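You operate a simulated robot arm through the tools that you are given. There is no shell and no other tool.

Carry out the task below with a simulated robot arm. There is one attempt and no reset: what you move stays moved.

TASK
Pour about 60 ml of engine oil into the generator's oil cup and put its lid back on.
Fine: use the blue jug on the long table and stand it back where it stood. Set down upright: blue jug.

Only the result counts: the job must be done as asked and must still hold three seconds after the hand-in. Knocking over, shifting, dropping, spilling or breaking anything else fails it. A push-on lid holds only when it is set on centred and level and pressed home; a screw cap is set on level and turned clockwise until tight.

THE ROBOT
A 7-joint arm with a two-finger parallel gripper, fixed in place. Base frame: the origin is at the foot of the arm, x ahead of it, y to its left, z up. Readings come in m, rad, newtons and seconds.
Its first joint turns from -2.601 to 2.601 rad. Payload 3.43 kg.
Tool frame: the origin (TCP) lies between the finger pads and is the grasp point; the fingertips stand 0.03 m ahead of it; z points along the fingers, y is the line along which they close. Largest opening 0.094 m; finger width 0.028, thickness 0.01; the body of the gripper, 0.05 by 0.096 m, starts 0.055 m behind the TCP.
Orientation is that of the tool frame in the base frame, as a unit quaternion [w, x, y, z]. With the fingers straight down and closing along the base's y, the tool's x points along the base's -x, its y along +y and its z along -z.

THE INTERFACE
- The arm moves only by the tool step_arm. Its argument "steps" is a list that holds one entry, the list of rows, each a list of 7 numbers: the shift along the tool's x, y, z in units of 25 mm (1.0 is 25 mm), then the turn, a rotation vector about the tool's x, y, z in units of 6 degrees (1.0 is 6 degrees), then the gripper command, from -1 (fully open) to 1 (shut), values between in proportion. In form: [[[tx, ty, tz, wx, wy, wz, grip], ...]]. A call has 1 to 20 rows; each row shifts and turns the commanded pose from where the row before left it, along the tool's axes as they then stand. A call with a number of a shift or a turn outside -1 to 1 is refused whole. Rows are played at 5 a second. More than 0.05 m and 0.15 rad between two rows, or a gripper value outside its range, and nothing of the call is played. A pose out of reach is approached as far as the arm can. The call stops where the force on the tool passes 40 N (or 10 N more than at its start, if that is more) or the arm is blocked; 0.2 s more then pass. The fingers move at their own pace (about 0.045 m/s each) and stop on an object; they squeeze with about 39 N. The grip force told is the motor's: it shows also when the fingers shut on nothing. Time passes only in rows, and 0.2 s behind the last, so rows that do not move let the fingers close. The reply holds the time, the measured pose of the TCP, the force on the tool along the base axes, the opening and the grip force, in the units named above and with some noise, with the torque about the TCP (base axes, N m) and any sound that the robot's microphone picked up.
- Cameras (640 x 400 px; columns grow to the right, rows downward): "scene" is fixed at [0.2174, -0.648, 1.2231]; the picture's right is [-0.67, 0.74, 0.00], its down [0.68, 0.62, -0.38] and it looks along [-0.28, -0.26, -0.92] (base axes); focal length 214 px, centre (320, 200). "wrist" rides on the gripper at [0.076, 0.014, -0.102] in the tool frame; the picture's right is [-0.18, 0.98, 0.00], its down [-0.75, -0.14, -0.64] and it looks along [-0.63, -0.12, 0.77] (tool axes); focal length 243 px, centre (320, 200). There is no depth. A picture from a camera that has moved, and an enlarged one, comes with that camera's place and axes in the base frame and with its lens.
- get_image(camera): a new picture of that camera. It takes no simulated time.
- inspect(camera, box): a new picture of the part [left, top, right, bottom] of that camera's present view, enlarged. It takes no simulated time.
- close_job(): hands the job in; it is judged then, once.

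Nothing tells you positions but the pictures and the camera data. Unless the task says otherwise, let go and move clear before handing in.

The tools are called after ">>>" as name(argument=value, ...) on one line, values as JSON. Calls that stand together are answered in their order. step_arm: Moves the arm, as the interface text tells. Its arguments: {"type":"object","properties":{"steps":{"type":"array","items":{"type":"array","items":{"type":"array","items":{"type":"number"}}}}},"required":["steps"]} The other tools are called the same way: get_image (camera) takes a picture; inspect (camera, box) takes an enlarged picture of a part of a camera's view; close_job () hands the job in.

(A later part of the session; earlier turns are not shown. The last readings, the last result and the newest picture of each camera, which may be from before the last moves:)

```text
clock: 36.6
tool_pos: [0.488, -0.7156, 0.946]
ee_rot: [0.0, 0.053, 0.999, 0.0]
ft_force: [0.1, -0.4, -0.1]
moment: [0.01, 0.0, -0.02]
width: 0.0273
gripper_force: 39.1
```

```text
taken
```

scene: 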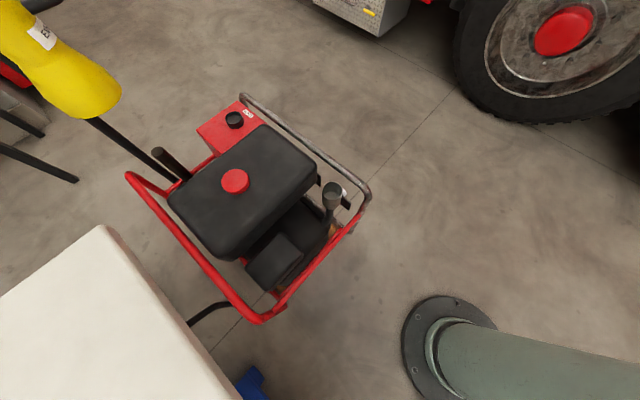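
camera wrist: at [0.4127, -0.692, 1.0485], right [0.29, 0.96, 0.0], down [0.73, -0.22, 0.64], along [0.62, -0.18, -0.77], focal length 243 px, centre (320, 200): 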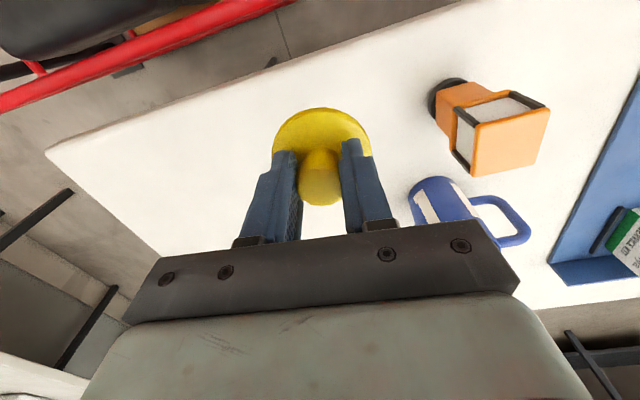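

The orange tool stands upright near the jug (about (0.55, -0.565), top at z≈0.86). I'll put the lid down at about (0.55, -0.72), well away from it, going down in stages.

>>> step_arm(steps=[[[-0.87, 0.1, 0, 0, 0, 0, 1], [-0.87, 0.1, 0, 0, 0, 0, 1], [-0.87, 0.1, 0, 0, 0, 0, 1], [0, 0, 1, 0, 0, 0, 1], [0, 0, 1, 0, 0, 0, 1], [0, 0, 1, 0, 0, 0, 1], [0, 0, 1, 0, 0, 0, 1], [0, 0, 0.8, 0, 0, 0, 1], [0, 0, 0, 0, 0, 0, 1]]])

>>> get_image(camera="wrist")

```text
clock: 38.6
tool_pos: [0.551, -0.7137, 0.8243]
ee_rot: [0.0, 0.052, 0.999, 0.0]
ft_force: [0.3, 0.7, -0.1]
moment: [0.0, 0.02, 0.0]
width: 0.0273
gripper_force: 39.0
```

```text
taken
camera wrist: at [0.4755, -0.6909, 0.9279], right [0.29, 0.96, 0.0], down [0.73, -0.22, 0.64], along [0.62, -0.18, -0.77], focal length 243 px, centre (320, 200)
```

wrist: 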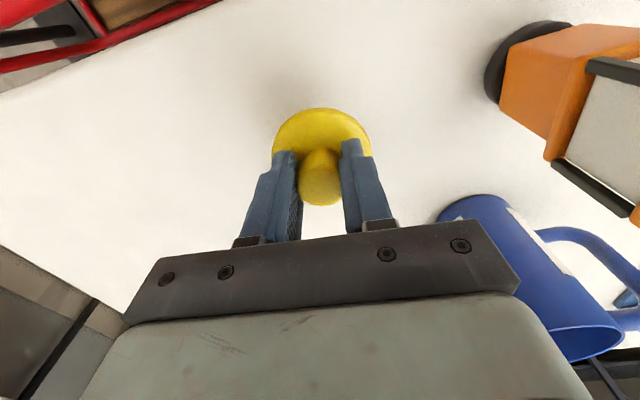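

The table below is clear and the jug and orange tool keep their distance. I'll go down gently until the lid touches the table.

>>> step_arm(steps=[[[0, 0, 0.4, 0, 0, 0, 1], [0, 0, 0.3, 0, 0, 0, 1], [0, 0, 0, 0, 0, 0, 1]]])

>>> step_arm(steps=[[[0, 0, 0.15, 0, 0, 0, 1], [0, 0, 0, 0, 0, 0, 1]]])

>>> step_arm(steps=[[[0, 0, 0.12, 0, 0, 0, 1], [0, 0, 0, 0, 0, 0, 1]]])

>>> step_arm(steps=[[[0, 0, 0.12, 0, 0, 0, 1], [0, 0, 0, 0, 0, 0, 1]]])

```text
clock: 39.4
tool_pos: [0.5516, -0.7133, 0.8069]
ee_rot: [0.0, 0.054, 0.999, -0.001]
ft_force: [-0.3, 0.6, 1.1]
moment: [0.01, -0.02, 0.01]
width: 0.0274
gripper_force: 38.9
```

```text
clock: 40.0
tool_pos: [0.5515, -0.714, 0.8027]
ee_rot: [0.0, 0.053, 0.999, -0.001]
ft_force: [-0.4, 0.4, -0.5]
moment: [-0.02, 0.01, -0.02]
width: 0.0271
gripper_force: 38.8
```

```text
clock: 40.6
tool_pos: [0.5518, -0.7154, 0.8002]
ee_rot: [0.0, 0.054, 0.999, 0.0]
ft_force: [0.1, -0.2, 0.9]
moment: [0.05, -0.02, 0.02]
width: 0.0272
gripper_force: 39.0
```

```text
clock: 41.2
tool_pos: [0.5494, -0.7152, 0.7968]
ee_rot: [0.0, 0.054, 0.999, 0.0]
ft_force: [-0.7, 0.3, -0.2]
moment: [0.01, -0.02, 0.01]
width: 0.0274
gripper_force: 38.8
```

>>> step_arm(steps=[[[0, 0, 0.12, 0, 0, 0, 1], [0, 0, 0, 0, 0, 0, 1]]])

>>> step_arm(steps=[[[0, 0, 0.12, 0, 0, 0, 1], [0, 0, 0, 0, 0, 0, 1]]])

>>> inspect(camera="wrist", box=[220, 60, 420, 240])

```text
clock: 41.8
tool_pos: [0.5509, -0.7138, 0.7966]
ee_rot: [0.0, 0.053, 0.999, 0.0]
ft_force: [0.1, -0.6, -1.1]
moment: [0.01, -0.01, 0.0]
width: 0.0273
gripper_force: 39.0
```

```text
clock: 42.4
tool_pos: [0.5518, -0.7153, 0.7898]
ee_rot: [0.001, 0.053, 0.999, 0.0]
ft_force: [0.2, -0.5, -0.3]
moment: [0.01, 0.01, 0.0]
width: 0.027
gripper_force: 39.5
```

```text
2.22 times, centred on (320, 150) of wrist
camera zoom: at [0.4766, -0.6915, 0.8943], right [0.29, 0.96, 0.0], down [0.73, -0.22, 0.64], along [0.62, -0.18, -0.77], focal length 539 px, centre (320, 311)
```

zoom: 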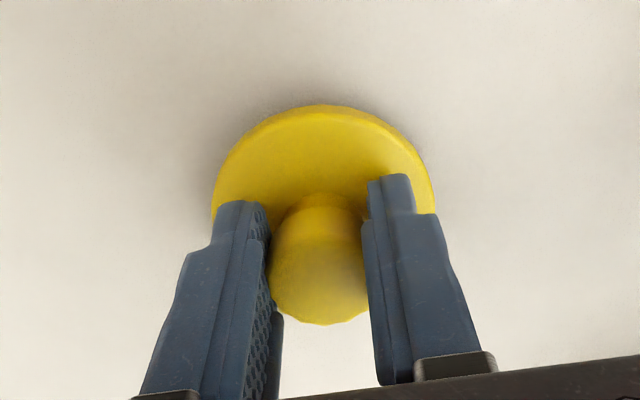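

>>> step_arm(steps=[[[0, 0, 0.12, 0, 0, 0, 1], [0, 0, 0, 0, 0, 0, 1]]])

>>> step_arm(steps=[[[0, 0, 0.12, 0, 0, 0, 1], [0, 0, 0, 0, 0, 0, 1]]])

>>> step_arm(steps=[[[0, 0, 0.08, 0, 0, 0, 1], [0, 0, 0, 0, 0, 0, 1]]])

```text
clock: 43.0
tool_pos: [0.549, -0.7146, 0.7876]
ee_rot: [0.001, 0.053, 0.999, 0.0]
ft_force: [0.2, 0.0, -1.0]
moment: [-0.01, 0.0, 0.01]
width: 0.0268
gripper_force: 39.0
```

```text
clock: 43.6
tool_pos: [0.5504, -0.7143, 0.7866]
ee_rot: [0.0, 0.053, 0.999, 0.0]
ft_force: [0.0, -1.3, 5.1]
moment: [0.02, -0.06, -0.01]
width: 0.0274
gripper_force: 38.7
```

```text
clock: 44.4
tool_pos: [0.5502, -0.7147, 0.7863]
ee_rot: [0.0, 0.053, 0.999, -0.001]
ft_force: [-3.9, 3.1, 16.1]
moment: [0.11, 0.08, -0.02]
width: 0.0273
gripper_force: 38.6
stopped in row 2: the force on the tool passed its limit at 41 N (the readings are from after the stop); the commanded pose is now the measured one
```

The lid is on the table. I'll release it and rise, then look.

>>> step_arm(steps=[[[0, 0, -0.04, 0, 0, 0, 1], [0, 0, 0, 0, 0, 0, -0.2], [0, 0, 0, 0, 0, 0, -0.2], [0, 0, 0, 0, 0, 0, -0.2]]])

>>> step_arm(steps=[[[0, 0, -0.5, 0, 0, 0, -0.2], [0, 0, -0.8, 0, 0, 0, -0.2], [0, 0, -1, 0, 0, 0, -1], [0, 0, -1, 0, 0, 0, -1], [0, 0, -1, 0, 0, 0, -1], [0, 0, -1, 0, 0, 0, -1], [0, 0, -1, 0, 0, 0, -1], [0, 0, -1, 0, 0, 0, -1]]])

>>> get_image(camera="wrist")

```text
clock: 45.4
tool_pos: [0.551, -0.7145, 0.7857]
ee_rot: [0.001, 0.053, 0.999, -0.001]
ft_force: [0.3, 0.2, 0.8]
moment: [-0.01, 0.0, 0.01]
width: 0.0564
gripper_force: 0.1
```

```text
clock: 47.2
tool_pos: [0.5511, -0.7151, 0.9692]
ee_rot: [0.001, 0.054, 0.999, -0.001]
ft_force: [-0.4, 0.3, -0.1]
moment: [-0.02, -0.01, 0.02]
width: 0.0939
gripper_force: 0.0
```

```text
taken
camera wrist: at [0.4761, -0.6918, 1.0715], right [0.29, 0.96, 0.0], down [0.73, -0.22, 0.64], along [0.62, -0.19, -0.77], focal length 243 px, centre (320, 200)
```

wrist: 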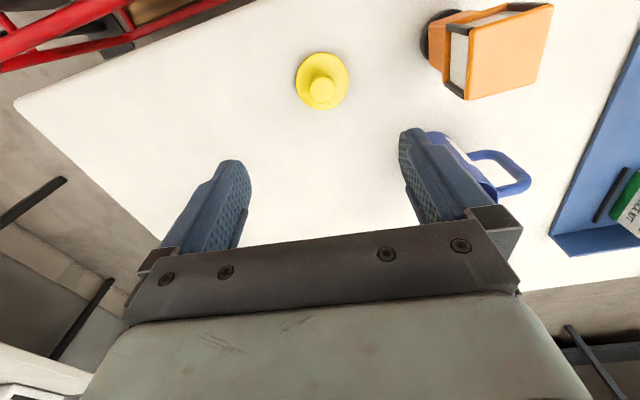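

The lid stands knob-up on the table at about (0.55, -0.714). Next I'll turn the gripper so the fingers close along base x, at right angles to the jug's spout-handle line.

>>> step_arm(steps=[[[0, 0, -0.5, 0, 0, -1, -1], [0, 0, -0.5, 0, 0, -1, -1], [0, 0, 0, 0, 0, -1, -1], [0, 0, 0, 0, 0, -1, -1], [0, 0, 0, 0, 0, -1, -1], [0, 0, 0, 0, 0, -1, -1], [0, 0, 0, 0, 0, -1, -1], [0, 0, 0, 0, 0, -1, -1], [0, 0, 0, 0, 0, -1, -1], [0, 0, 0, 0, 0, -1, -1], [0, 0, 0, 0, 0, -1, -1], [0, 0, 0, 0, 0, -1, -1], [0, 0, 0, 0, 0, -1, -1], [0, 0, 0, 0, 0, -1, -1], [0, 0, 0, 0, 0, -1, -1], [0, 0, 0, 0, 0, -1, -1]]])

>>> get_image(camera="wrist")

```text
clock: 50.6
tool_pos: [0.5504, -0.7152, 0.9943]
ee_rot: [0.001, 0.707, -0.707, 0.001]
ft_force: [-0.2, 0.1, 0.4]
moment: [0.0, 0.04, 0.0]
width: 0.0937
gripper_force: 0.1
```

```text
taken
camera wrist: at [0.5356, -0.79, 1.0973], right [-0.98, 0.18, 0.0], down [0.14, 0.75, 0.64], along [0.12, 0.63, -0.77], focal length 243 px, centre (320, 200)
```

wrist: 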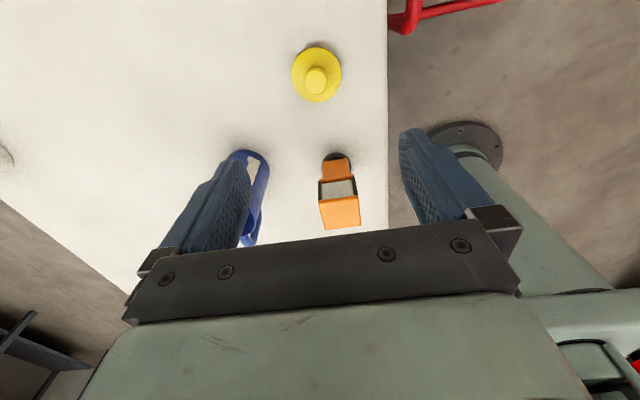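

The fingers now close along x. I'll move over towards the jug, at height.

>>> step_arm(steps=[[[-0.5, -0.92, 0, 0, 0, 0, -1], [-0.5, -0.92, 0, 0, 0, 0, -1], [-0.5, -0.92, 0, 0, 0, 0, -1], [-0.5, -0.92, 0, 0, 0, 0, -1], [-0.5, -0.92, 0, 0, 0, 0, -1], [-0.5, -0.92, 0, 0, 0, 0, -1]]])

>>> get_image(camera="wrist")

>>> inspect(camera="wrist", box=[240, 80, 400, 240])

```text
clock: 52.0
tool_pos: [0.6888, -0.6404, 0.9955]
ee_rot: [0.0, -0.706, 0.708, -0.001]
ft_force: [-0.7, -1.1, 0.6]
moment: [-0.04, 0.01, -0.01]
width: 0.0941
gripper_force: 0.0
```

```text
taken
camera wrist: at [0.6737, -0.7163, 1.0984], right [-0.98, 0.19, 0.0], down [0.14, 0.75, 0.64], along [0.12, 0.63, -0.77], focal length 243 px, centre (320, 200)
```

wrist: 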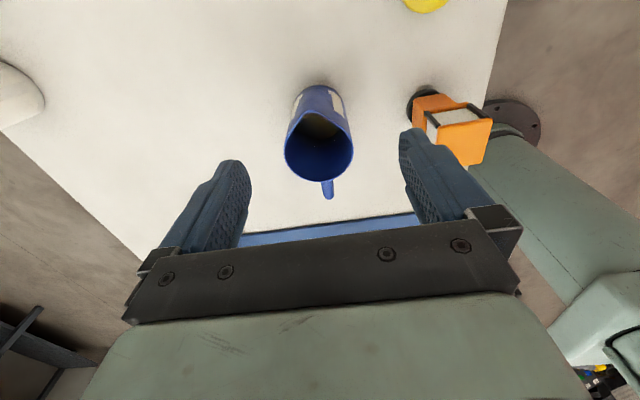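

```text
2.50 times, centred on (320, 160) of wrist
camera zoom: at [0.6737, -0.7163, 1.0984], right [-0.98, 0.19, 0.0], down [0.14, 0.75, 0.64], along [0.12, 0.63, -0.77], focal length 606 px, centre (320, 300)
```

zoom: 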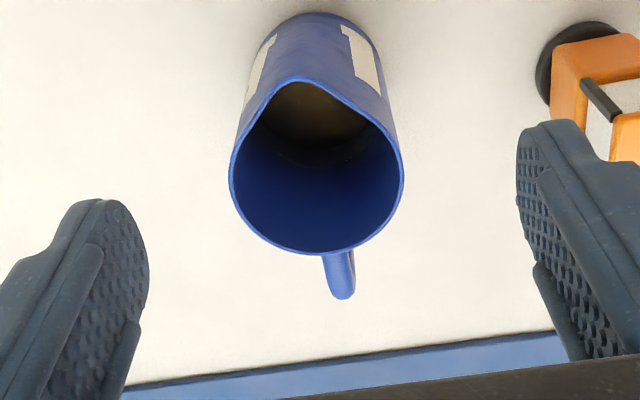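

I can see the jug well now: centre about (0.70, -0.592), rim at z≈0.853, 78 mm across, spout towards -y, and oil only about 25-30 mm deep, so it will need a steep tilt. Before I grip it, I'll check with empty fingers that the wrist can turn as far as the pour needs.

>>> step_arm(steps=[[[0, 0, 0, 0, 0, 1, -1], [0, 0, 0, 0, 0, 1, -1], [0, 0, 0, 0, 0, 1, -1], [0, 0, 0, 0, 0, 1, -1], [0, 0, 0, 0, 0, 1, -1], [0, 0, 0, 0, 0, 1, -1], [0, 0, 0, 0, 0, 1, -1], [0, 0, 0, 0, 0, 1, -1], [0, 0, 0, 0, 0, 1, -1], [0, 0, 0, 0, 0, 1, -1], [0, 0, 0, 0, 0, 1, -1], [0, 0, 0, 0, 0, 1, -1], [0, 0, 0, 0, 0, 1, -1], [0, 0, 0, 0, 0, 1, -1], [0, 0, 0, 0, 0, 1, -1], [0, 0, 0, 0, 0, 1, -1], [0, 0, 0, 0, 0, 1, -1], [0, 0, 0, 0, 0, 1, -1], [0, 0, 0, 0, 0, 1, -1], [0, 0, 0, 0, 0, 1, -1]]])

>>> get_image(camera="wrist")

```text
clock: 56.2
tool_pos: [0.689, -0.6386, 0.9935]
ee_rot: [0.0, 0.261, 0.965, -0.001]
ft_force: [-0.2, 1.0, -0.4]
moment: [-0.03, -0.02, -0.01]
width: 0.0939
gripper_force: 0.1
```

```text
taken
camera wrist: at [0.6298, -0.5881, 1.0967], right [0.65, 0.76, 0.0], down [0.58, -0.5, 0.64], along [0.49, -0.42, -0.77], focal length 243 px, centre (320, 200)
```

wrist: 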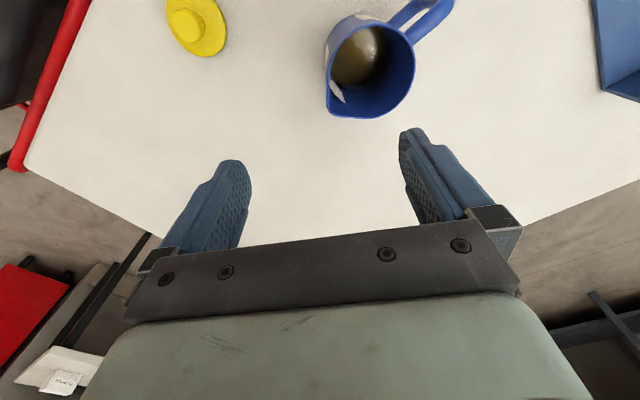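

The wrist reaches that angle. This view looks into the jug, so I'll enlarge it to judge the oil level.

>>> inspect(camera="wrist", box=[300, 0, 480, 130])

```text
3.08 times, centred on (390, 65) of wrist
camera zoom: at [0.6298, -0.5881, 1.0967], right [0.65, 0.76, 0.0], down [0.58, -0.5, 0.64], along [0.49, -0.42, -0.77], focal length 746 px, centre (105, 615)
```

zoom: 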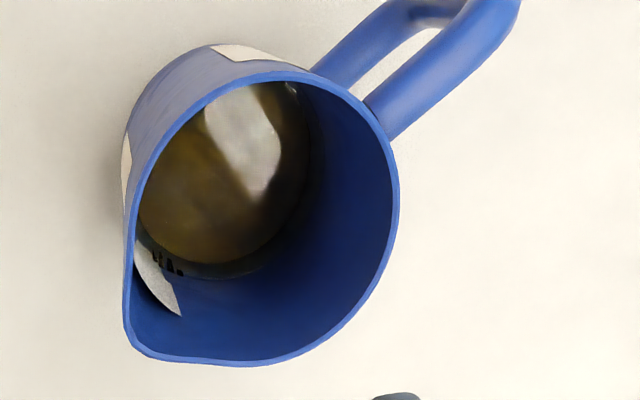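

The jug centre holds up at about (0.70, -0.589). I'll turn back so the fingers close along x, and centre over it.

>>> step_arm(steps=[[[0, 0, 0, 0, 0, -1, -1], [0, 0, 0, 0, 0, -1, -1], [0, 0, 0, 0, 0, -1, -1], [0, 0, 0, 0, 0, -1, -1], [0, 0, 0, 0, 0, -1, -1], [0, 0, 0, 0, 0, -1, -1], [0, 0, 0, 0, 0, -1, -1], [0, 0, 0, 0, 0, -1, -1], [0, 0, 0, 0, 0, -1, -1], [0, 0, 0, 0, 0, -1, -1], [0, 0, 0, 0, 0, -1, -1], [0, 0, 0, 0, 0, -1, -1], [0, 0, 0, 0, 0, -1, -1], [0, 0, 0, 0, 0, -1, -1], [0, 0, 0, 0, 0, -1, -1], [0, 0, 0, 0, 0, -1, -1], [0, 0, 0, 0, 0, -1, -1], [0, 0, 0, 0, 0, -1, -1], [0, 0, 0, 0, 0, -1, -1], [0, 0, 0, 0, 0, -1, -1]]])

>>> step_arm(steps=[[[-0.65, -0.15, 0, 0, 0, 0, -1], [-0.65, -0.15, 0, 0, 0, 0, -1], [-0.65, -0.15, 0, 0, 0, 0, -1], [0, 0, 0.8, 0, 0, 0, -1], [0, 0, 0.8, 0, 0, 0, -1], [0, 0, 0, 0, 0, 0, -1]]])

>>> get_image(camera="wrist")

>>> inspect(camera="wrist", box=[220, 80, 420, 240])

```text
clock: 60.4
tool_pos: [0.6887, -0.6394, 0.9934]
ee_rot: [0.0, -0.707, 0.707, -0.001]
ft_force: [-0.8, 0.2, 0.7]
moment: [-0.02, 0.0, 0.02]
width: 0.0941
gripper_force: 0.2
```

```text
clock: 61.8
tool_pos: [0.6996, -0.5905, 0.9532]
ee_rot: [0.0, -0.707, 0.707, -0.002]
ft_force: [-0.1, -0.2, -0.6]
moment: [-0.04, 0.01, -0.01]
width: 0.0939
gripper_force: 0.1
```

```text
taken
camera wrist: at [0.6849, -0.6662, 1.0567], right [-0.98, 0.19, 0.0], down [0.14, 0.75, 0.64], along [0.12, 0.63, -0.77], focal length 243 px, centre (320, 200)
```

wrist: 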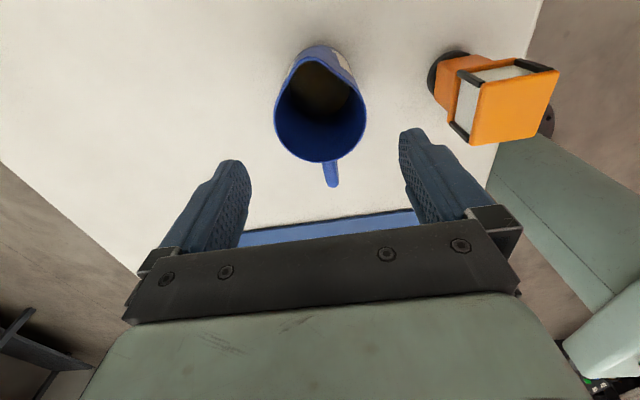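

```text
2.50 times, centred on (320, 160) of wrist
camera zoom: at [0.6849, -0.6662, 1.0567], right [-0.98, 0.19, 0.0], down [0.14, 0.75, 0.64], along [0.12, 0.63, -0.77], focal length 606 px, centre (320, 300)
```

zoom: 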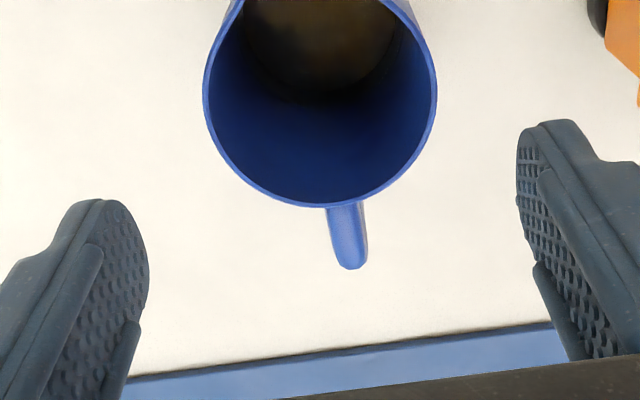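

Rim is at z≈0.854 and the axis at about (0.699, -0.593), well centred between the fingers. I'll come down to just above the rim and re-check.

>>> step_arm(steps=[[[0.1, 0, 0.7, 0, 0, 0, -1], [0, 0, 0.7, 0, 0, 0, -1], [0, 0, 0.7, 0, 0, 0, -1], [0, 0, 0, 0, 0, 0, -1]]])

>>> get_image(camera="wrist")

```text
clock: 62.8
tool_pos: [0.7008, -0.5932, 0.9013]
ee_rot: [0.0, -0.706, 0.708, -0.001]
ft_force: [-0.3, 0.0, 0.6]
moment: [0.03, -0.02, -0.03]
width: 0.0938
gripper_force: 0.1
```

```text
taken
camera wrist: at [0.6858, -0.6683, 1.0044], right [-0.98, 0.19, 0.0], down [0.14, 0.75, 0.64], along [0.12, 0.63, -0.77], focal length 243 px, centre (320, 200)
```

wrist: 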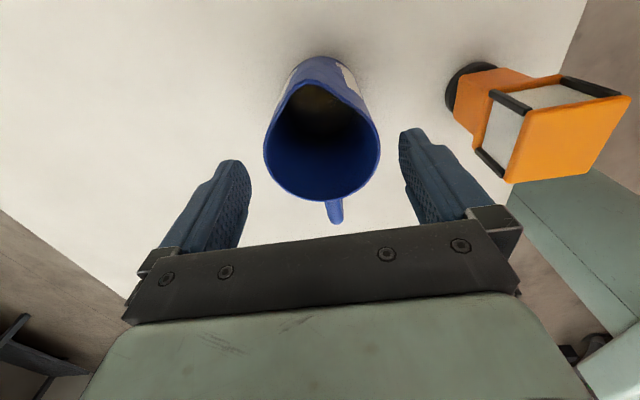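

Still centred. I'll lower the fingers around the jug and keep an eye on the force.

>>> step_arm(steps=[[[0, 0, 0.6, 0, 0, 0, -1], [0, 0, 0.6, 0, 0, 0, -1], [0, 0, 0.6, 0, 0, 0, -1], [0, 0, 0.6, 0, 0, 0, -1], [0, 0, 0.6, 0, 0, 0, -1], [0, 0, 0, 0, 0, 0, -1]]])

>>> get_image(camera="wrist")

```text
clock: 64.2
tool_pos: [0.7005, -0.5944, 0.8247]
ee_rot: [0.0, -0.706, 0.708, -0.001]
ft_force: [-0.3, 0.1, -0.7]
moment: [0.02, -0.04, -0.02]
width: 0.0939
gripper_force: 0.2
```

```text
taken
camera wrist: at [0.6858, -0.6696, 0.9293], right [-0.98, 0.19, 0.0], down [0.14, 0.75, 0.64], along [0.12, 0.63, -0.77], focal length 243 px, centre (320, 200)
```

wrist: 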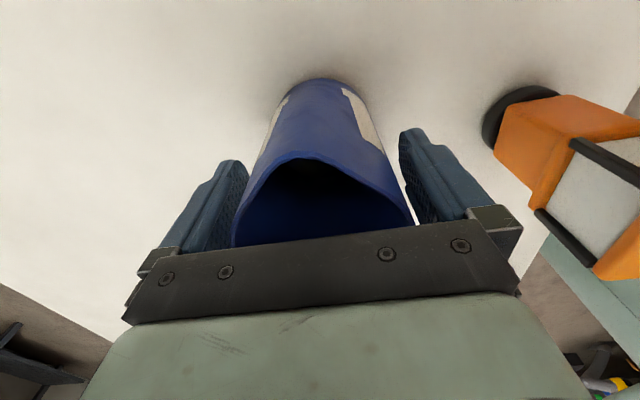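

Clear on both sides. I'll go down another few millimetres and close on the jug.

>>> step_arm(steps=[[[0, 0, 0.2, 0, 0, 0, -1], [0, 0, 0, 0, 0, 0, -1]]])

>>> step_arm(steps=[[[0, 0, 0, 0, 0, 0, 1], [0, 0, 0, 0, 0, 0, 1], [0, 0, 0, 0, 0, 0, 1], [0, 0, 0, 0, 0, 0, 1]]])

>>> step_arm(steps=[[[0, 0, 0, 0, 0, 0, 1], [0, 0, 0, 0, 0, 0, 1]]])

>>> get_image(camera="wrist")

```text
clock: 64.8
tool_pos: [0.6997, -0.594, 0.8211]
ee_rot: [0.001, -0.706, 0.708, -0.001]
ft_force: [0.1, 0.3, 0.3]
moment: [0.05, 0.0, -0.03]
width: 0.0938
gripper_force: 0.1
```

```text
clock: 65.8
tool_pos: [0.7015, -0.5954, 0.8217]
ee_rot: [0.001, -0.706, 0.708, -0.001]
ft_force: [1.0, 0.5, 0.0]
moment: [-0.11, -0.02, 0.05]
width: 0.0761
gripper_force: 38.5
```

```text
clock: 66.4
tool_pos: [0.7007, -0.5944, 0.8199]
ee_rot: [0.0, -0.707, 0.708, -0.001]
ft_force: [0.6, -0.4, 1.7]
moment: [-0.13, 0.0, 0.06]
width: 0.0761
gripper_force: 39.4
```

```text
taken
camera wrist: at [0.6858, -0.6696, 0.9243], right [-0.98, 0.19, 0.0], down [0.14, 0.75, 0.64], along [0.12, 0.63, -0.77], focal length 243 px, centre (320, 200)
```

wrist: 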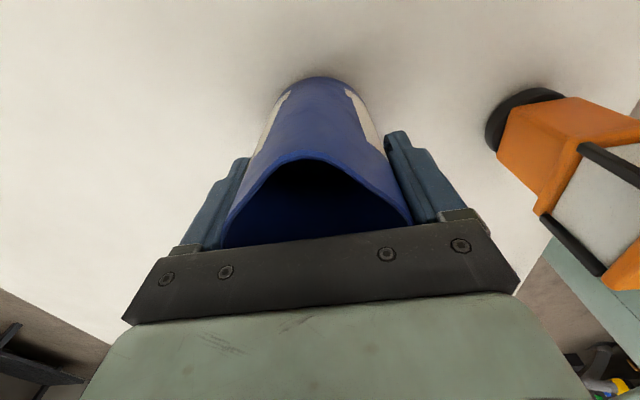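

The jug is gripped (76 mm); I note the grasp pose TCP ≈ (0.7005, -0.5945, 0.8205) for putting it back. Lifting slowly.

>>> step_arm(steps=[[[0, 0, -0.2, 0, 0, 0, 1], [0, 0, -0.4, 0, 0, 0, 1], [0, 0, -0.6, 0, 0, 0, 1], [0, 0, -0.8, 0, 0, 0, 1], [0, 0, -0.8, 0, 0, 0, 1], [0, 0, -0.8, 0, 0, 0, 1], [0, 0, -0.8, 0, 0, 0, 1], [0, 0, -0.8, 0, 0, 0, 1], [0, 0, -0.8, 0, 0, 0, 1], [0, 0, -0.6, 0, 0, 0, 1], [0, 0, -0.4, 0, 0, 0, 1], [0, 0, 0, 0, 0, 0, 1]]])

>>> step_arm(steps=[[[0, 0, 0, 0, 0, 0, 1]]])

>>> step_arm(steps=[[[0, 0, 0, 0, 0, 0, 1]]])

>>> step_arm(steps=[[[0, 0, 0, 0, 0, 0, 1]]])

>>> step_arm(steps=[[[0, 0, 0, 0, 0, 0, 1]]])

>>> step_arm(steps=[[[0, 0, 0, 0, 0, 0, 1]]])

>>> step_arm(steps=[[[0, 0, 0, 0, 0, 0, 1]]])

>>> get_image(camera="wrist")

```text
clock: 69.0
tool_pos: [0.6996, -0.5933, 0.9943]
ee_rot: [0.0, -0.706, 0.708, -0.001]
ft_force: [-0.3, 0.0, -2.0]
moment: [0.0, -0.01, 0.0]
width: 0.0764
gripper_force: 38.7
```

```text
clock: 69.4
tool_pos: [0.699, -0.5938, 0.994]
ee_rot: [0.0, -0.706, 0.708, -0.001]
ft_force: [0.4, 0.3, -2.8]
moment: [-0.02, 0.03, -0.04]
width: 0.0764
gripper_force: 38.9
```

```text
clock: 69.8
tool_pos: [0.6999, -0.5951, 0.9956]
ee_rot: [-0.001, -0.707, 0.707, -0.001]
ft_force: [0.0, -0.6, -3.0]
moment: [0.0, 0.0, 0.0]
width: 0.0762
gripper_force: 39.5
```

```text
clock: 70.2
tool_pos: [0.6985, -0.5944, 0.9948]
ee_rot: [0.001, -0.707, 0.708, -0.001]
ft_force: [-0.1, -0.1, -2.7]
moment: [-0.03, 0.01, 0.01]
width: 0.0759
gripper_force: 38.6
```

```text
clock: 70.6
tool_pos: [0.6988, -0.5948, 0.9945]
ee_rot: [0.0, -0.707, 0.708, -0.002]
ft_force: [-0.8, 0.2, -2.2]
moment: [-0.04, -0.03, 0.02]
width: 0.076
gripper_force: 39.1
```

```text
clock: 71.0
tool_pos: [0.699, -0.5936, 0.9953]
ee_rot: [0.001, -0.707, 0.708, -0.001]
ft_force: [0.3, 0.5, -2.3]
moment: [-0.01, 0.01, 0.02]
width: 0.0764
gripper_force: 39.2
```

```text
clock: 71.4
tool_pos: [0.6993, -0.5934, 0.995]
ee_rot: [0.0, -0.707, 0.707, -0.001]
ft_force: [0.3, 0.2, -2.4]
moment: [0.01, -0.02, -0.01]
width: 0.0763
gripper_force: 38.5
```

```text
taken
camera wrist: at [0.6845, -0.6696, 1.0983], right [-0.98, 0.19, 0.0], down [0.14, 0.75, 0.64], along [0.12, 0.63, -0.77], focal length 243 px, centre (320, 200)
```

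wrist: 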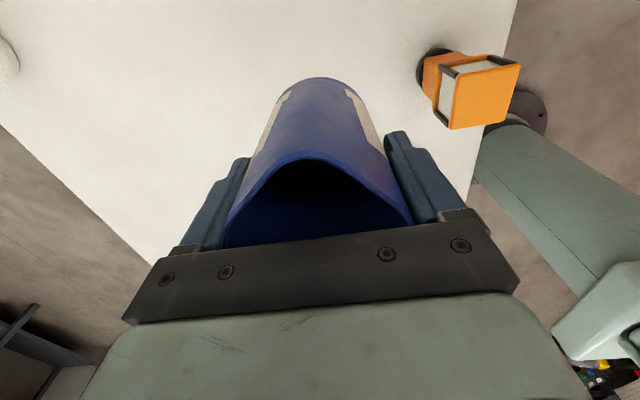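

The jug with oil weighs about 0.25 kg (mean 2.5 N). I'll turn it level by 120° first, then carry it across to the generator at this height.

>>> step_arm(steps=[[[0, 0, 0, 0, 0, 0.5, 1], [0, 0, 0, 0, 0, 1, 1], [0, 0, 0, 0, 0, 1, 1], [0, 0, 0, 0, 0, 1, 1], [0, 0, 0, 0, 0, 1, 1], [0, 0, 0, 0, 0, 1, 1], [0, 0, 0, 0, 0, 1, 1], [0, 0, 0, 0, 0, 1, 1], [0, 0, 0, 0, 0, 1, 1], [0, 0, 0, 0, 0, 1, 1], [0, 0, 0, 0, 0, 1, 1], [0, 0, 0, 0, 0, 1, 1], [0, 0, 0, 0, 0, 1, 1], [0, 0, 0, 0, 0, 1, 1], [0, 0, 0, 0, 0, 1, 1], [0, 0, 0, 0, 0, 1, 1], [0, 0, 0, 0, 0, 1, 1], [0, 0, 0, 0, 0, 1, 1], [0, 0, 0, 0, 0, 1, 1], [0, 0, 0, 0, 0, 0.5, 1]]])

```text
clock: 75.6
tool_pos: [0.6998, -0.5933, 0.9956]
ee_rot: [0.001, 0.209, 0.978, -0.002]
ft_force: [-0.5, 0.7, -2.4]
moment: [0.03, 0.04, 0.03]
width: 0.076
gripper_force: 39.0
```

Level turn done. Now I'll carry the jug across towards the cup.

>>> step_arm(steps=[[[0.4, -0.4, 0, 0, 0, 0, 1], [0.8, -0.8, 0, 0, 0, 0, 1], [0.9, -0.9, 0, 0, 0, 0, 1], [0.9, -0.9, 0, 0, 0, 0, 1], [0.9, -0.9, 0, 0, 0, 0, 1], [0.9, -0.9, 0, 0, 0, 0, 1], [0.9, -0.9, 0, 0, 0, 0, 1], [0.9, -0.9, 0, 0, 0, 0, 1], [0.9, -0.9, 0, 0, 0, 0, 1], [0.9, -0.9, 0, 0, 0, 0, 1], [0.9, -0.9, 0, 0, 0, 0, 1], [0.9, -0.9, 0, 0, 0, 0, 1], [0.9, -0.9, 0, 0, 0, 0, 1], [0.9, -0.9, 0, 0, 0, 0, 1], [0.9, -0.9, 0, 0, 0, 0, 1], [0.9, -0.9, 0, 0, 0, 0, 1], [0.9, -0.9, 0, 0, 0, 0, 1], [0.8, -0.8, 0, 0, 0, 0, 1], [0.4, -0.4, 0, 0, 0, 0, 1]]])

>>> get_image(camera="scene")

```text
clock: 79.6
tool_pos: [0.1748, -0.7955, 0.9974]
ee_rot: [0.0, 0.208, 0.978, -0.001]
ft_force: [0.4, 0.1, -2.2]
moment: [-0.03, 0.05, 0.0]
width: 0.076
gripper_force: 38.9
```

```text
taken
```

scene: 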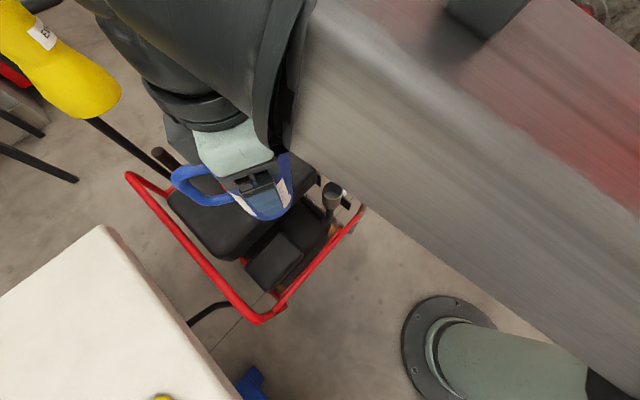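

Clear path. I'll finish turning the jug so the spout points roughly back towards the base, and bring it beside the cup, still high.

>>> step_arm(steps=[[[0, 0, 0, 0, 0, 1, 1], [0, 0, 0, 0, 0, 1, 1], [0, 0, 0, 0, 0, 1, 1], [0, 0, 0, 0, 0, 1, 1], [0, 0, 0, 0, 0, 1, 1], [0, 0, 0, 0, 0, 1, 1], [0, 0, 0, 0, 0, 1, 1], [0, 0, 0, 0, 0, 1, 1], [0, -0.4, 0, 0, 0, 0, 1], [0, -0.8, 0, 0, 0, 0, 1], [0, -0.9, 0, 0, 0, 0, 1], [0, -0.9, 0, 0, 0, 0, 1], [0, -0.9, 0, 0, 0, 0, 1], [0, -0.9, 0, 0, 0, 0, 1], [-0.05, -0.9, 0, 0, 0, 0, 1], [-0.1, -0.8, 0, 0, 0, 0, 1], [0, -0.6, 0, 0, 0, 0, 1]]])

>>> get_image(camera="scene")

>>> get_image(camera="wrist")

```text
clock: 83.2
tool_pos: [0.0074, -0.853, 0.9928]
ee_rot: [0.0, 0.589, 0.808, -0.001]
ft_force: [-0.1, 0.4, -2.5]
moment: [0.01, 0.03, 0.0]
width: 0.0763
gripper_force: 38.8
```

```text
taken
```

scene: 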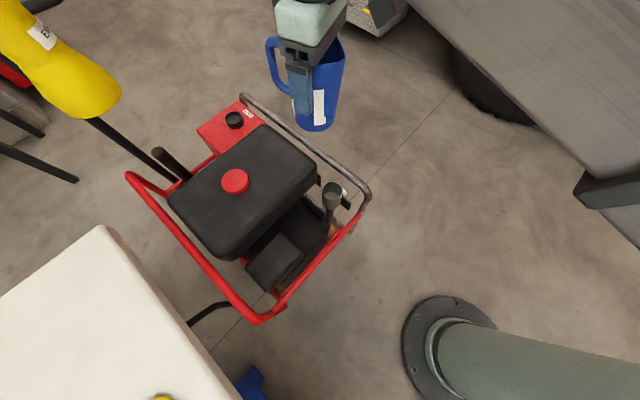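

```text
taken
camera wrist: at [-0.0032, -0.7758, 1.0966], right [0.99, 0.13, 0.0], down [0.1, -0.76, 0.64], along [0.08, -0.64, -0.77], focal length 243 px, centre (320, 200)
```

wrist: 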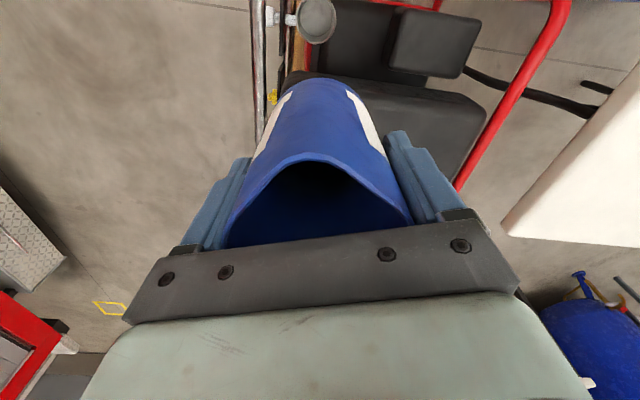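

The wrist camera looks along the spout with the cup directly below it. I'll tilt to 42° up here, which should be well short of flowing, keeping the spout tip in place.

>>> step_arm(steps=[[[-0.06, 0, -0.1, 0, -0.5, 0, 1], [-0.13, 0, -0.2, 0, -1, 0, 1], [-0.13, 0, -0.2, 0, -1, 0, 1], [-0.13, 0, -0.2, 0, -1, 0, 1], [-0.13, 0, -0.2, 0, -1, 0, 1], [-0.13, 0, -0.2, 0, -1, 0, 1], [-0.13, 0, -0.2, 0, -1, 0, 1], [-0.06, 0, -0.1, 0, -0.5, 0, 1], [0, 0, 0, 0, 0, 0, 1]]])

>>> get_image(camera="scene")

>>> get_image(camera="wrist")

```text
clock: 85.2
tool_pos: [0.0097, -0.8609, 1.0351]
ee_rot: [0.291, 0.549, 0.754, -0.212]
ft_force: [0.3, 0.4, -2.1]
moment: [0.04, 0.04, 0.05]
width: 0.0759
gripper_force: 39.1
```

```text
taken
```

scene: 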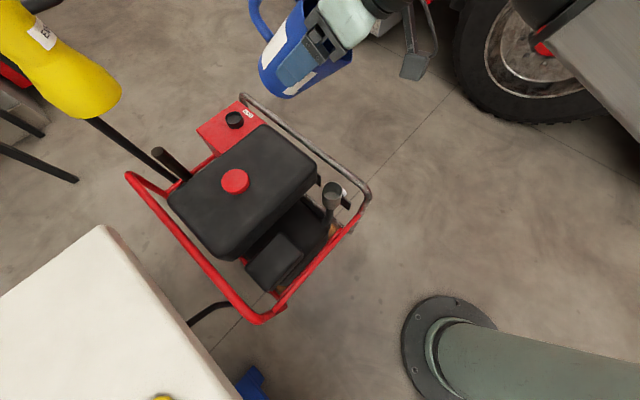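

```text
taken
camera wrist: at [-0.0153, -0.7373, 1.06], right [0.98, 0.17, 0.12], down [-0.1, -0.17, 0.98], along [0.19, -0.97, -0.14], focal length 243 px, centre (320, 200)
```

wrist: 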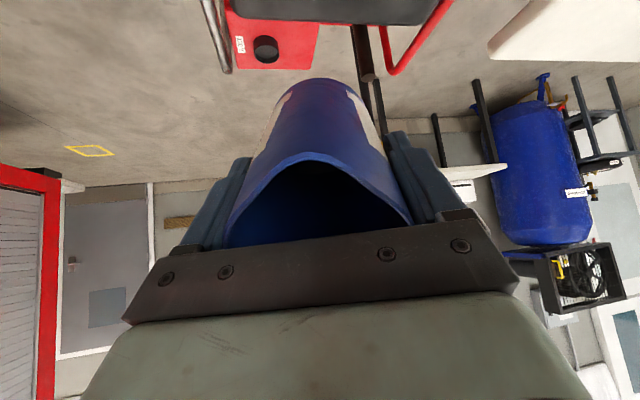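

Tilt is 42° with the spout over the cup's position. Now I'll go straight down until the spout is about 0.76 high.

>>> step_arm(steps=[[[0.4, 0, 0.445, 0, 0, 0, 1], [0.8, 0, 0.889, 0, 0, 0, 1], [0.8, 0, 0.889, 0, 0, 0, 1], [0.8, 0, 0.889, 0, 0, 0, 1], [0.8, 0, 0.889, 0, 0, 0, 1], [0.8, 0, 0.889, 0, 0, 0, 1], [0.8, 0, 0.889, 0, 0, 0, 1], [0.8, 0, 0.889, 0, 0, 0, 1], [0.8, 0, 0.889, 0, 0, 0, 1], [0.4, 0, 0.445, 0, 0, 0, 1], [0, 0, 0, 0, 0, 0, 1]]])

>>> get_image(camera="scene")

>>> inspect(camera="scene", box=[240, 90, 400, 230])

>>> get_image(camera="wrist")

```text
clock: 87.6
tool_pos: [0.0095, -0.8619, 0.7652]
ee_rot: [0.289, 0.55, 0.755, -0.211]
ft_force: [0.3, 0.2, -0.9]
moment: [0.08, -0.03, 0.01]
width: 0.076
gripper_force: 38.8
```

```text
taken
```

scene: 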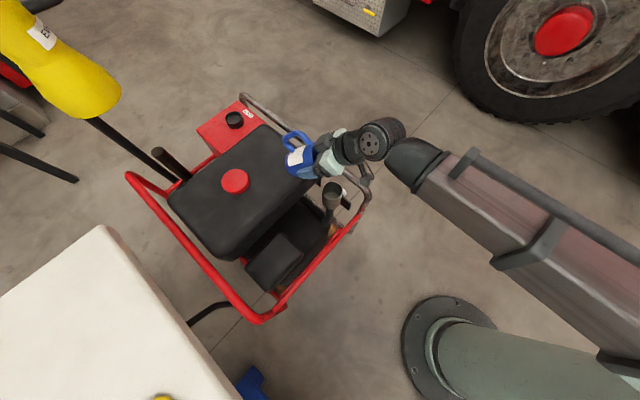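

```text
2.86 times, centred on (320, 160) of scene
camera zoom: at [0.2174, -0.648, 1.2231], right [-0.67, 0.74, 0.0], down [0.68, 0.62, -0.38], along [-0.28, -0.26, -0.92], focal length 613 px, centre (320, 314)
```

zoom: 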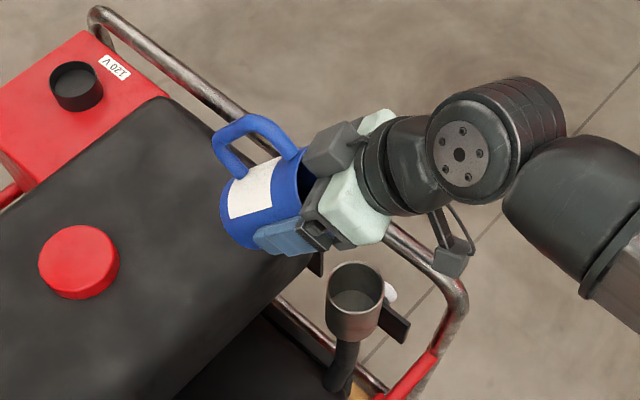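

```text
taken
camera wrist: at [-0.016, -0.7378, 0.7911], right [0.98, 0.17, 0.12], down [-0.1, -0.17, 0.98], along [0.19, -0.97, -0.15], focal length 243 px, centre (320, 200)
```

wrist: 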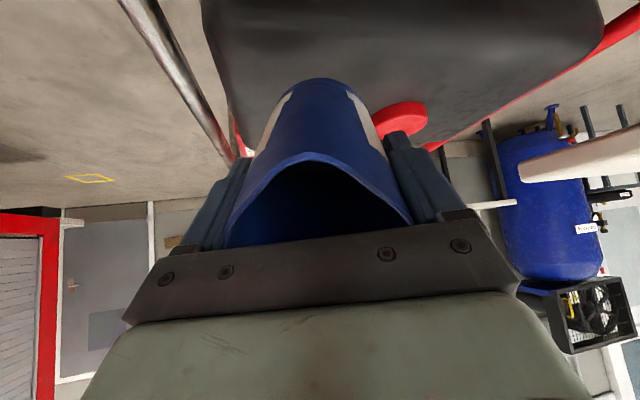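

The hand and the cup are both visible to the scene camera and there's clearance to the tank and the rail. I'll tilt to 60° holding the spout in place, and check for flow.

>>> step_arm(steps=[[[-0.13, 0, -0.2, 0, -1, 0, 1], [-0.13, 0, -0.2, 0, -1, 0, 1], [-0.13, 0, -0.2, 0, -1, 0, 1], [0, 0, 0, 0, 0, 0, 1]]])

>>> inspect(camera="scene", box=[270, 110, 390, 220])

>>> get_image(camera="wrist")

```text
clock: 88.6
tool_pos: [0.0078, -0.8578, 0.7837]
ee_rot: [0.405, 0.509, 0.7, -0.295]
ft_force: [0.3, 0.4, -1.8]
moment: [0.07, 0.04, -0.02]
width: 0.076
gripper_force: 39.0
```

```text
3.64 times, centred on (330, 165) of scene
camera zoom: at [0.2174, -0.648, 1.2231], right [-0.67, 0.74, 0.0], down [0.68, 0.62, -0.38], along [-0.28, -0.26, -0.92], focal length 780 px, centre (284, 327)
```

zoom: 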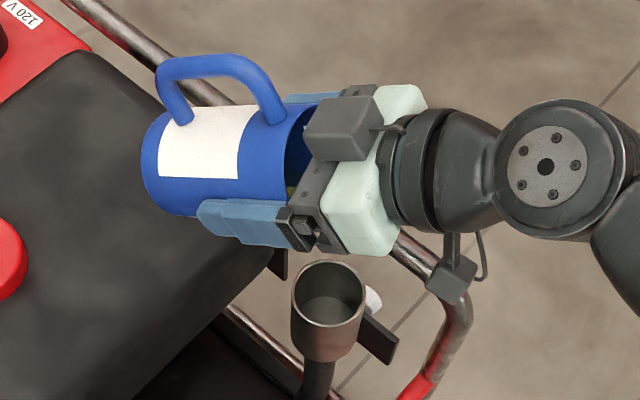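

```text
taken
camera wrist: at [-0.0173, -0.7324, 0.7691], right [0.96, 0.21, 0.16], down [-0.19, 0.13, 0.97], along [0.19, -0.97, 0.17], focal length 243 px, centre (320, 200)
```

wrist: 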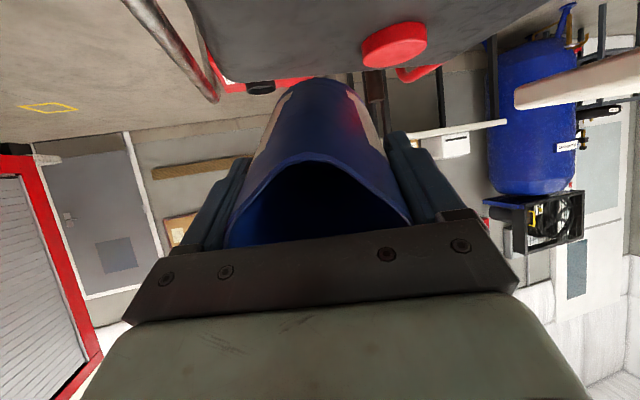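

No flow yet at 60°. I'll lower the spout to about 0.715, then add tilt in small steps.

>>> step_arm(steps=[[[0.39, 0, 0.225, 0, 0, 0, 1], [0.39, 0, 0.225, 0, 0, 0, 1], [0.39, 0, 0.225, 0, 0, 0, 1], [0.39, 0, 0.225, 0, 0, 0, 1], [0, 0, 0, 0, 0, 0, 1]]])

>>> step_arm(steps=[[[-0.065, 0, -0.1, 0, -0.5, 0, 1], [0, 0, 0, 0, 0, 0, 1], [0, 0, 0, 0, 0, 0, 1]]])

>>> inspect(camera="scene", box=[270, 120, 390, 230])

```text
clock: 89.8
tool_pos: [0.0085, -0.857, 0.7368]
ee_rot: [0.406, 0.508, 0.701, -0.293]
ft_force: [-0.1, -0.5, -2.5]
moment: [0.1, 0.01, 0.0]
width: 0.0762
gripper_force: 38.9
```

```text
clock: 90.6
tool_pos: [0.0076, -0.8555, 0.7396]
ee_rot: [0.424, 0.501, 0.689, -0.307]
ft_force: [-0.4, 1.0, -2.1]
moment: [0.1, 0.03, 0.0]
width: 0.0761
gripper_force: 39.3
```

```text
3.64 times, centred on (330, 175) of scene
camera zoom: at [0.2174, -0.648, 1.2231], right [-0.67, 0.74, 0.0], down [0.68, 0.62, -0.38], along [-0.28, -0.26, -0.92], focal length 780 px, centre (284, 291)
```

zoom: 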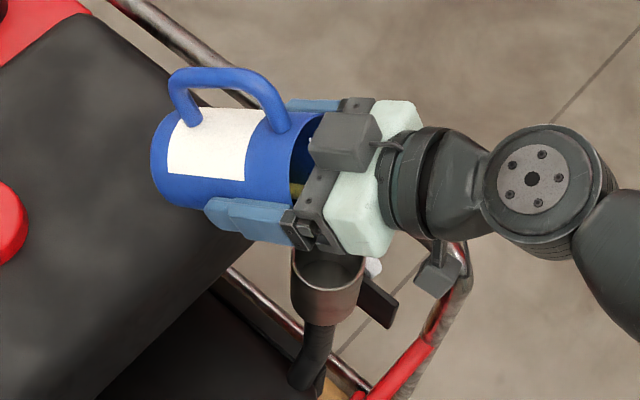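

The hand now hides part of the cup, but I can see oil near the lip inside the jug. I'll add 3° steps, checking for flow each time.

>>> step_arm(steps=[[[-0.065, 0, -0.1, 0, -0.5, 0, 1], [0, 0, 0, 0, 0, 0, 1], [0, 0, 0, 0, 0, 0, 1]]])

>>> inspect(camera="scene", box=[310, 160, 360, 210])

>>> inspect(camera="wrist", box=[220, 60, 420, 260])

```text
clock: 91.4
tool_pos: [0.008, -0.8532, 0.7433]
ee_rot: [0.441, 0.493, 0.678, -0.321]
ft_force: [0.0, 0.4, -2.1]
moment: [0.06, 0.01, 0.01]
width: 0.076
gripper_force: 38.9
```

```text
8.00 times, centred on (335, 185) of scene
camera zoom: at [0.2174, -0.648, 1.2231], right [-0.67, 0.74, 0.0], down [0.68, 0.62, -0.38], along [-0.28, -0.26, -0.92], focal length 1716 px, centre (200, 320)
```

zoom: 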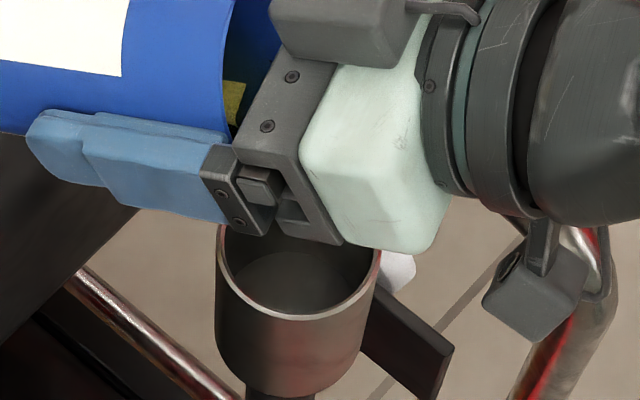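

```text
2.00 times, centred on (320, 160) of wrist
camera zoom: at [-0.0164, -0.7312, 0.7155], right [0.96, 0.23, 0.17], down [-0.22, 0.22, 0.95], along [0.18, -0.95, 0.27], focal length 485 px, centre (320, 280)
```

zoom: 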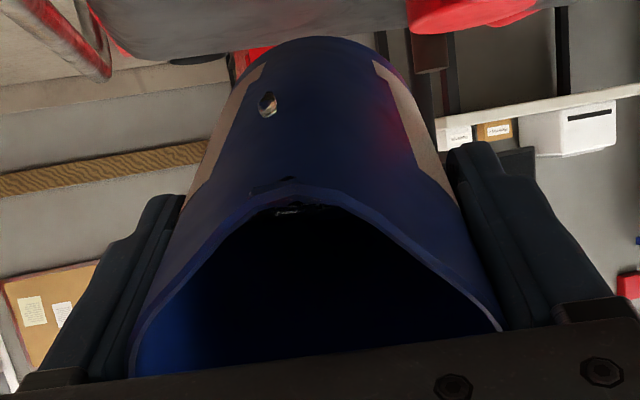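

A drop has just left the lip: the oil starts to flow at about 66°. I'll hold and watch the flow and the cup.

>>> step_arm(steps=[[[0, 0, 0, 0, 0, 0, 1], [0, 0, 0, 0, 0, 0, 1], [0, 0, 0, 0, 0, 0, 1]]])

>>> inspect(camera="scene", box=[310, 160, 360, 210])

>>> inspect(camera="wrist", box=[220, 0, 420, 260])

```text
clock: 92.2
tool_pos: [0.0091, -0.8545, 0.7417]
ee_rot: [0.442, 0.492, 0.678, -0.32]
ft_force: [0.7, 0.6, -2.8]
moment: [0.08, 0.02, -0.01]
width: 0.076
gripper_force: 39.3
```

```text
8.00 times, centred on (335, 185) of scene
camera zoom: at [0.2174, -0.648, 1.2231], right [-0.67, 0.74, 0.0], down [0.68, 0.62, -0.38], along [-0.28, -0.26, -0.92], focal length 1716 px, centre (200, 320)
```

zoom: 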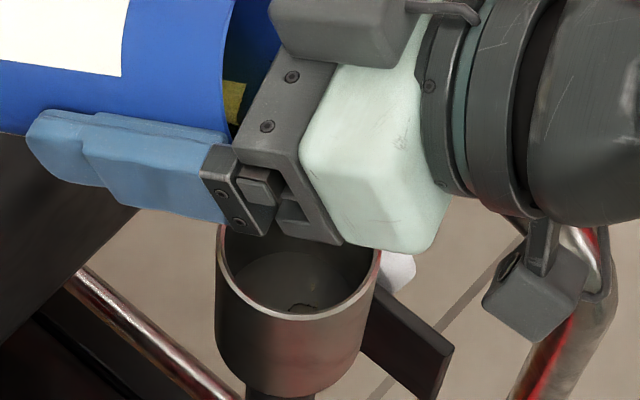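

```text
1.54 times, centred on (320, 130) of wrist
camera zoom: at [-0.0164, -0.7312, 0.7154], right [0.96, 0.23, 0.17], down [-0.22, 0.22, 0.95], along [0.18, -0.95, 0.27], focal length 373 px, centre (320, 308)
```

zoom: 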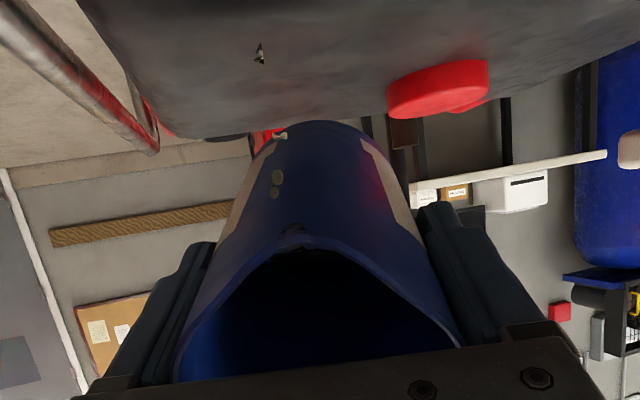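

The drops land near the middle of the cup. I'll raise the tilt slowly, about 2° at a time, letting the flow settle.

>>> step_arm(steps=[[[-0.02, 0, -0.035, 0, -0.17, 0, 1], [-0.02, 0, -0.035, 0, -0.17, 0, 1], [0, 0, 0, 0, 0, 0, 1], [0, 0, 0, 0, 0, 0, 1], [0, 0, 0, 0, 0, 0, 1], [0, 0, 0, 0, 0, 0, 1]]])

>>> inspect(camera="scene", box=[310, 160, 360, 210])

>>> inspect(camera="wrist", box=[220, 0, 420, 260])

```text
clock: 93.6
tool_pos: [0.0088, -0.8532, 0.7436]
ee_rot: [0.453, 0.488, 0.67, -0.329]
ft_force: [0.4, 0.3, -2.5]
moment: [0.07, 0.01, 0.0]
width: 0.0762
gripper_force: 39.1
```

```text
8.00 times, centred on (335, 185) of scene
camera zoom: at [0.2174, -0.648, 1.2231], right [-0.67, 0.74, 0.0], down [0.68, 0.62, -0.38], along [-0.28, -0.26, -0.92], focal length 1716 px, centre (200, 320)
```

zoom: 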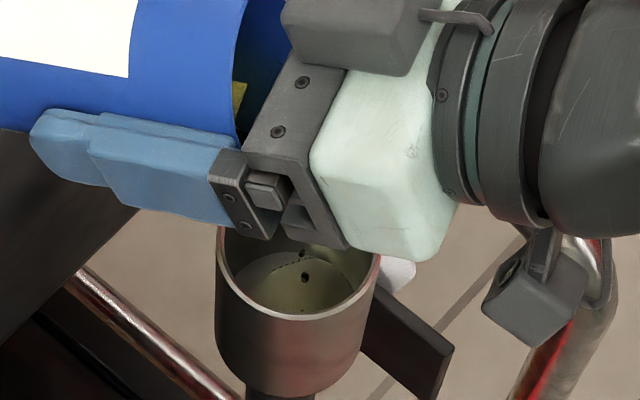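

```text
1.54 times, centred on (320, 130) of wrist
camera zoom: at [-0.0162, -0.7305, 0.7128], right [0.96, 0.24, 0.17], down [-0.23, 0.26, 0.94], along [0.18, -0.94, 0.3], focal length 373 px, centre (320, 308)
```

zoom: 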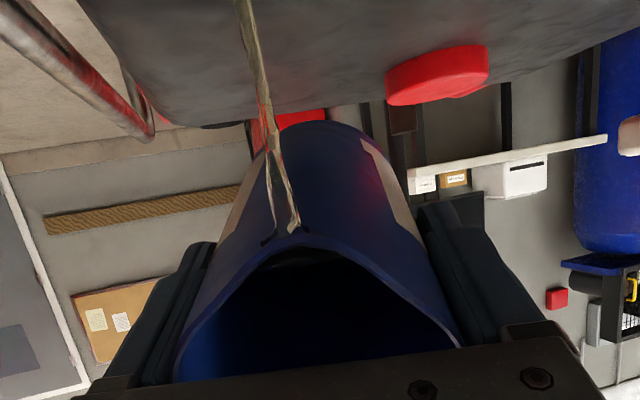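

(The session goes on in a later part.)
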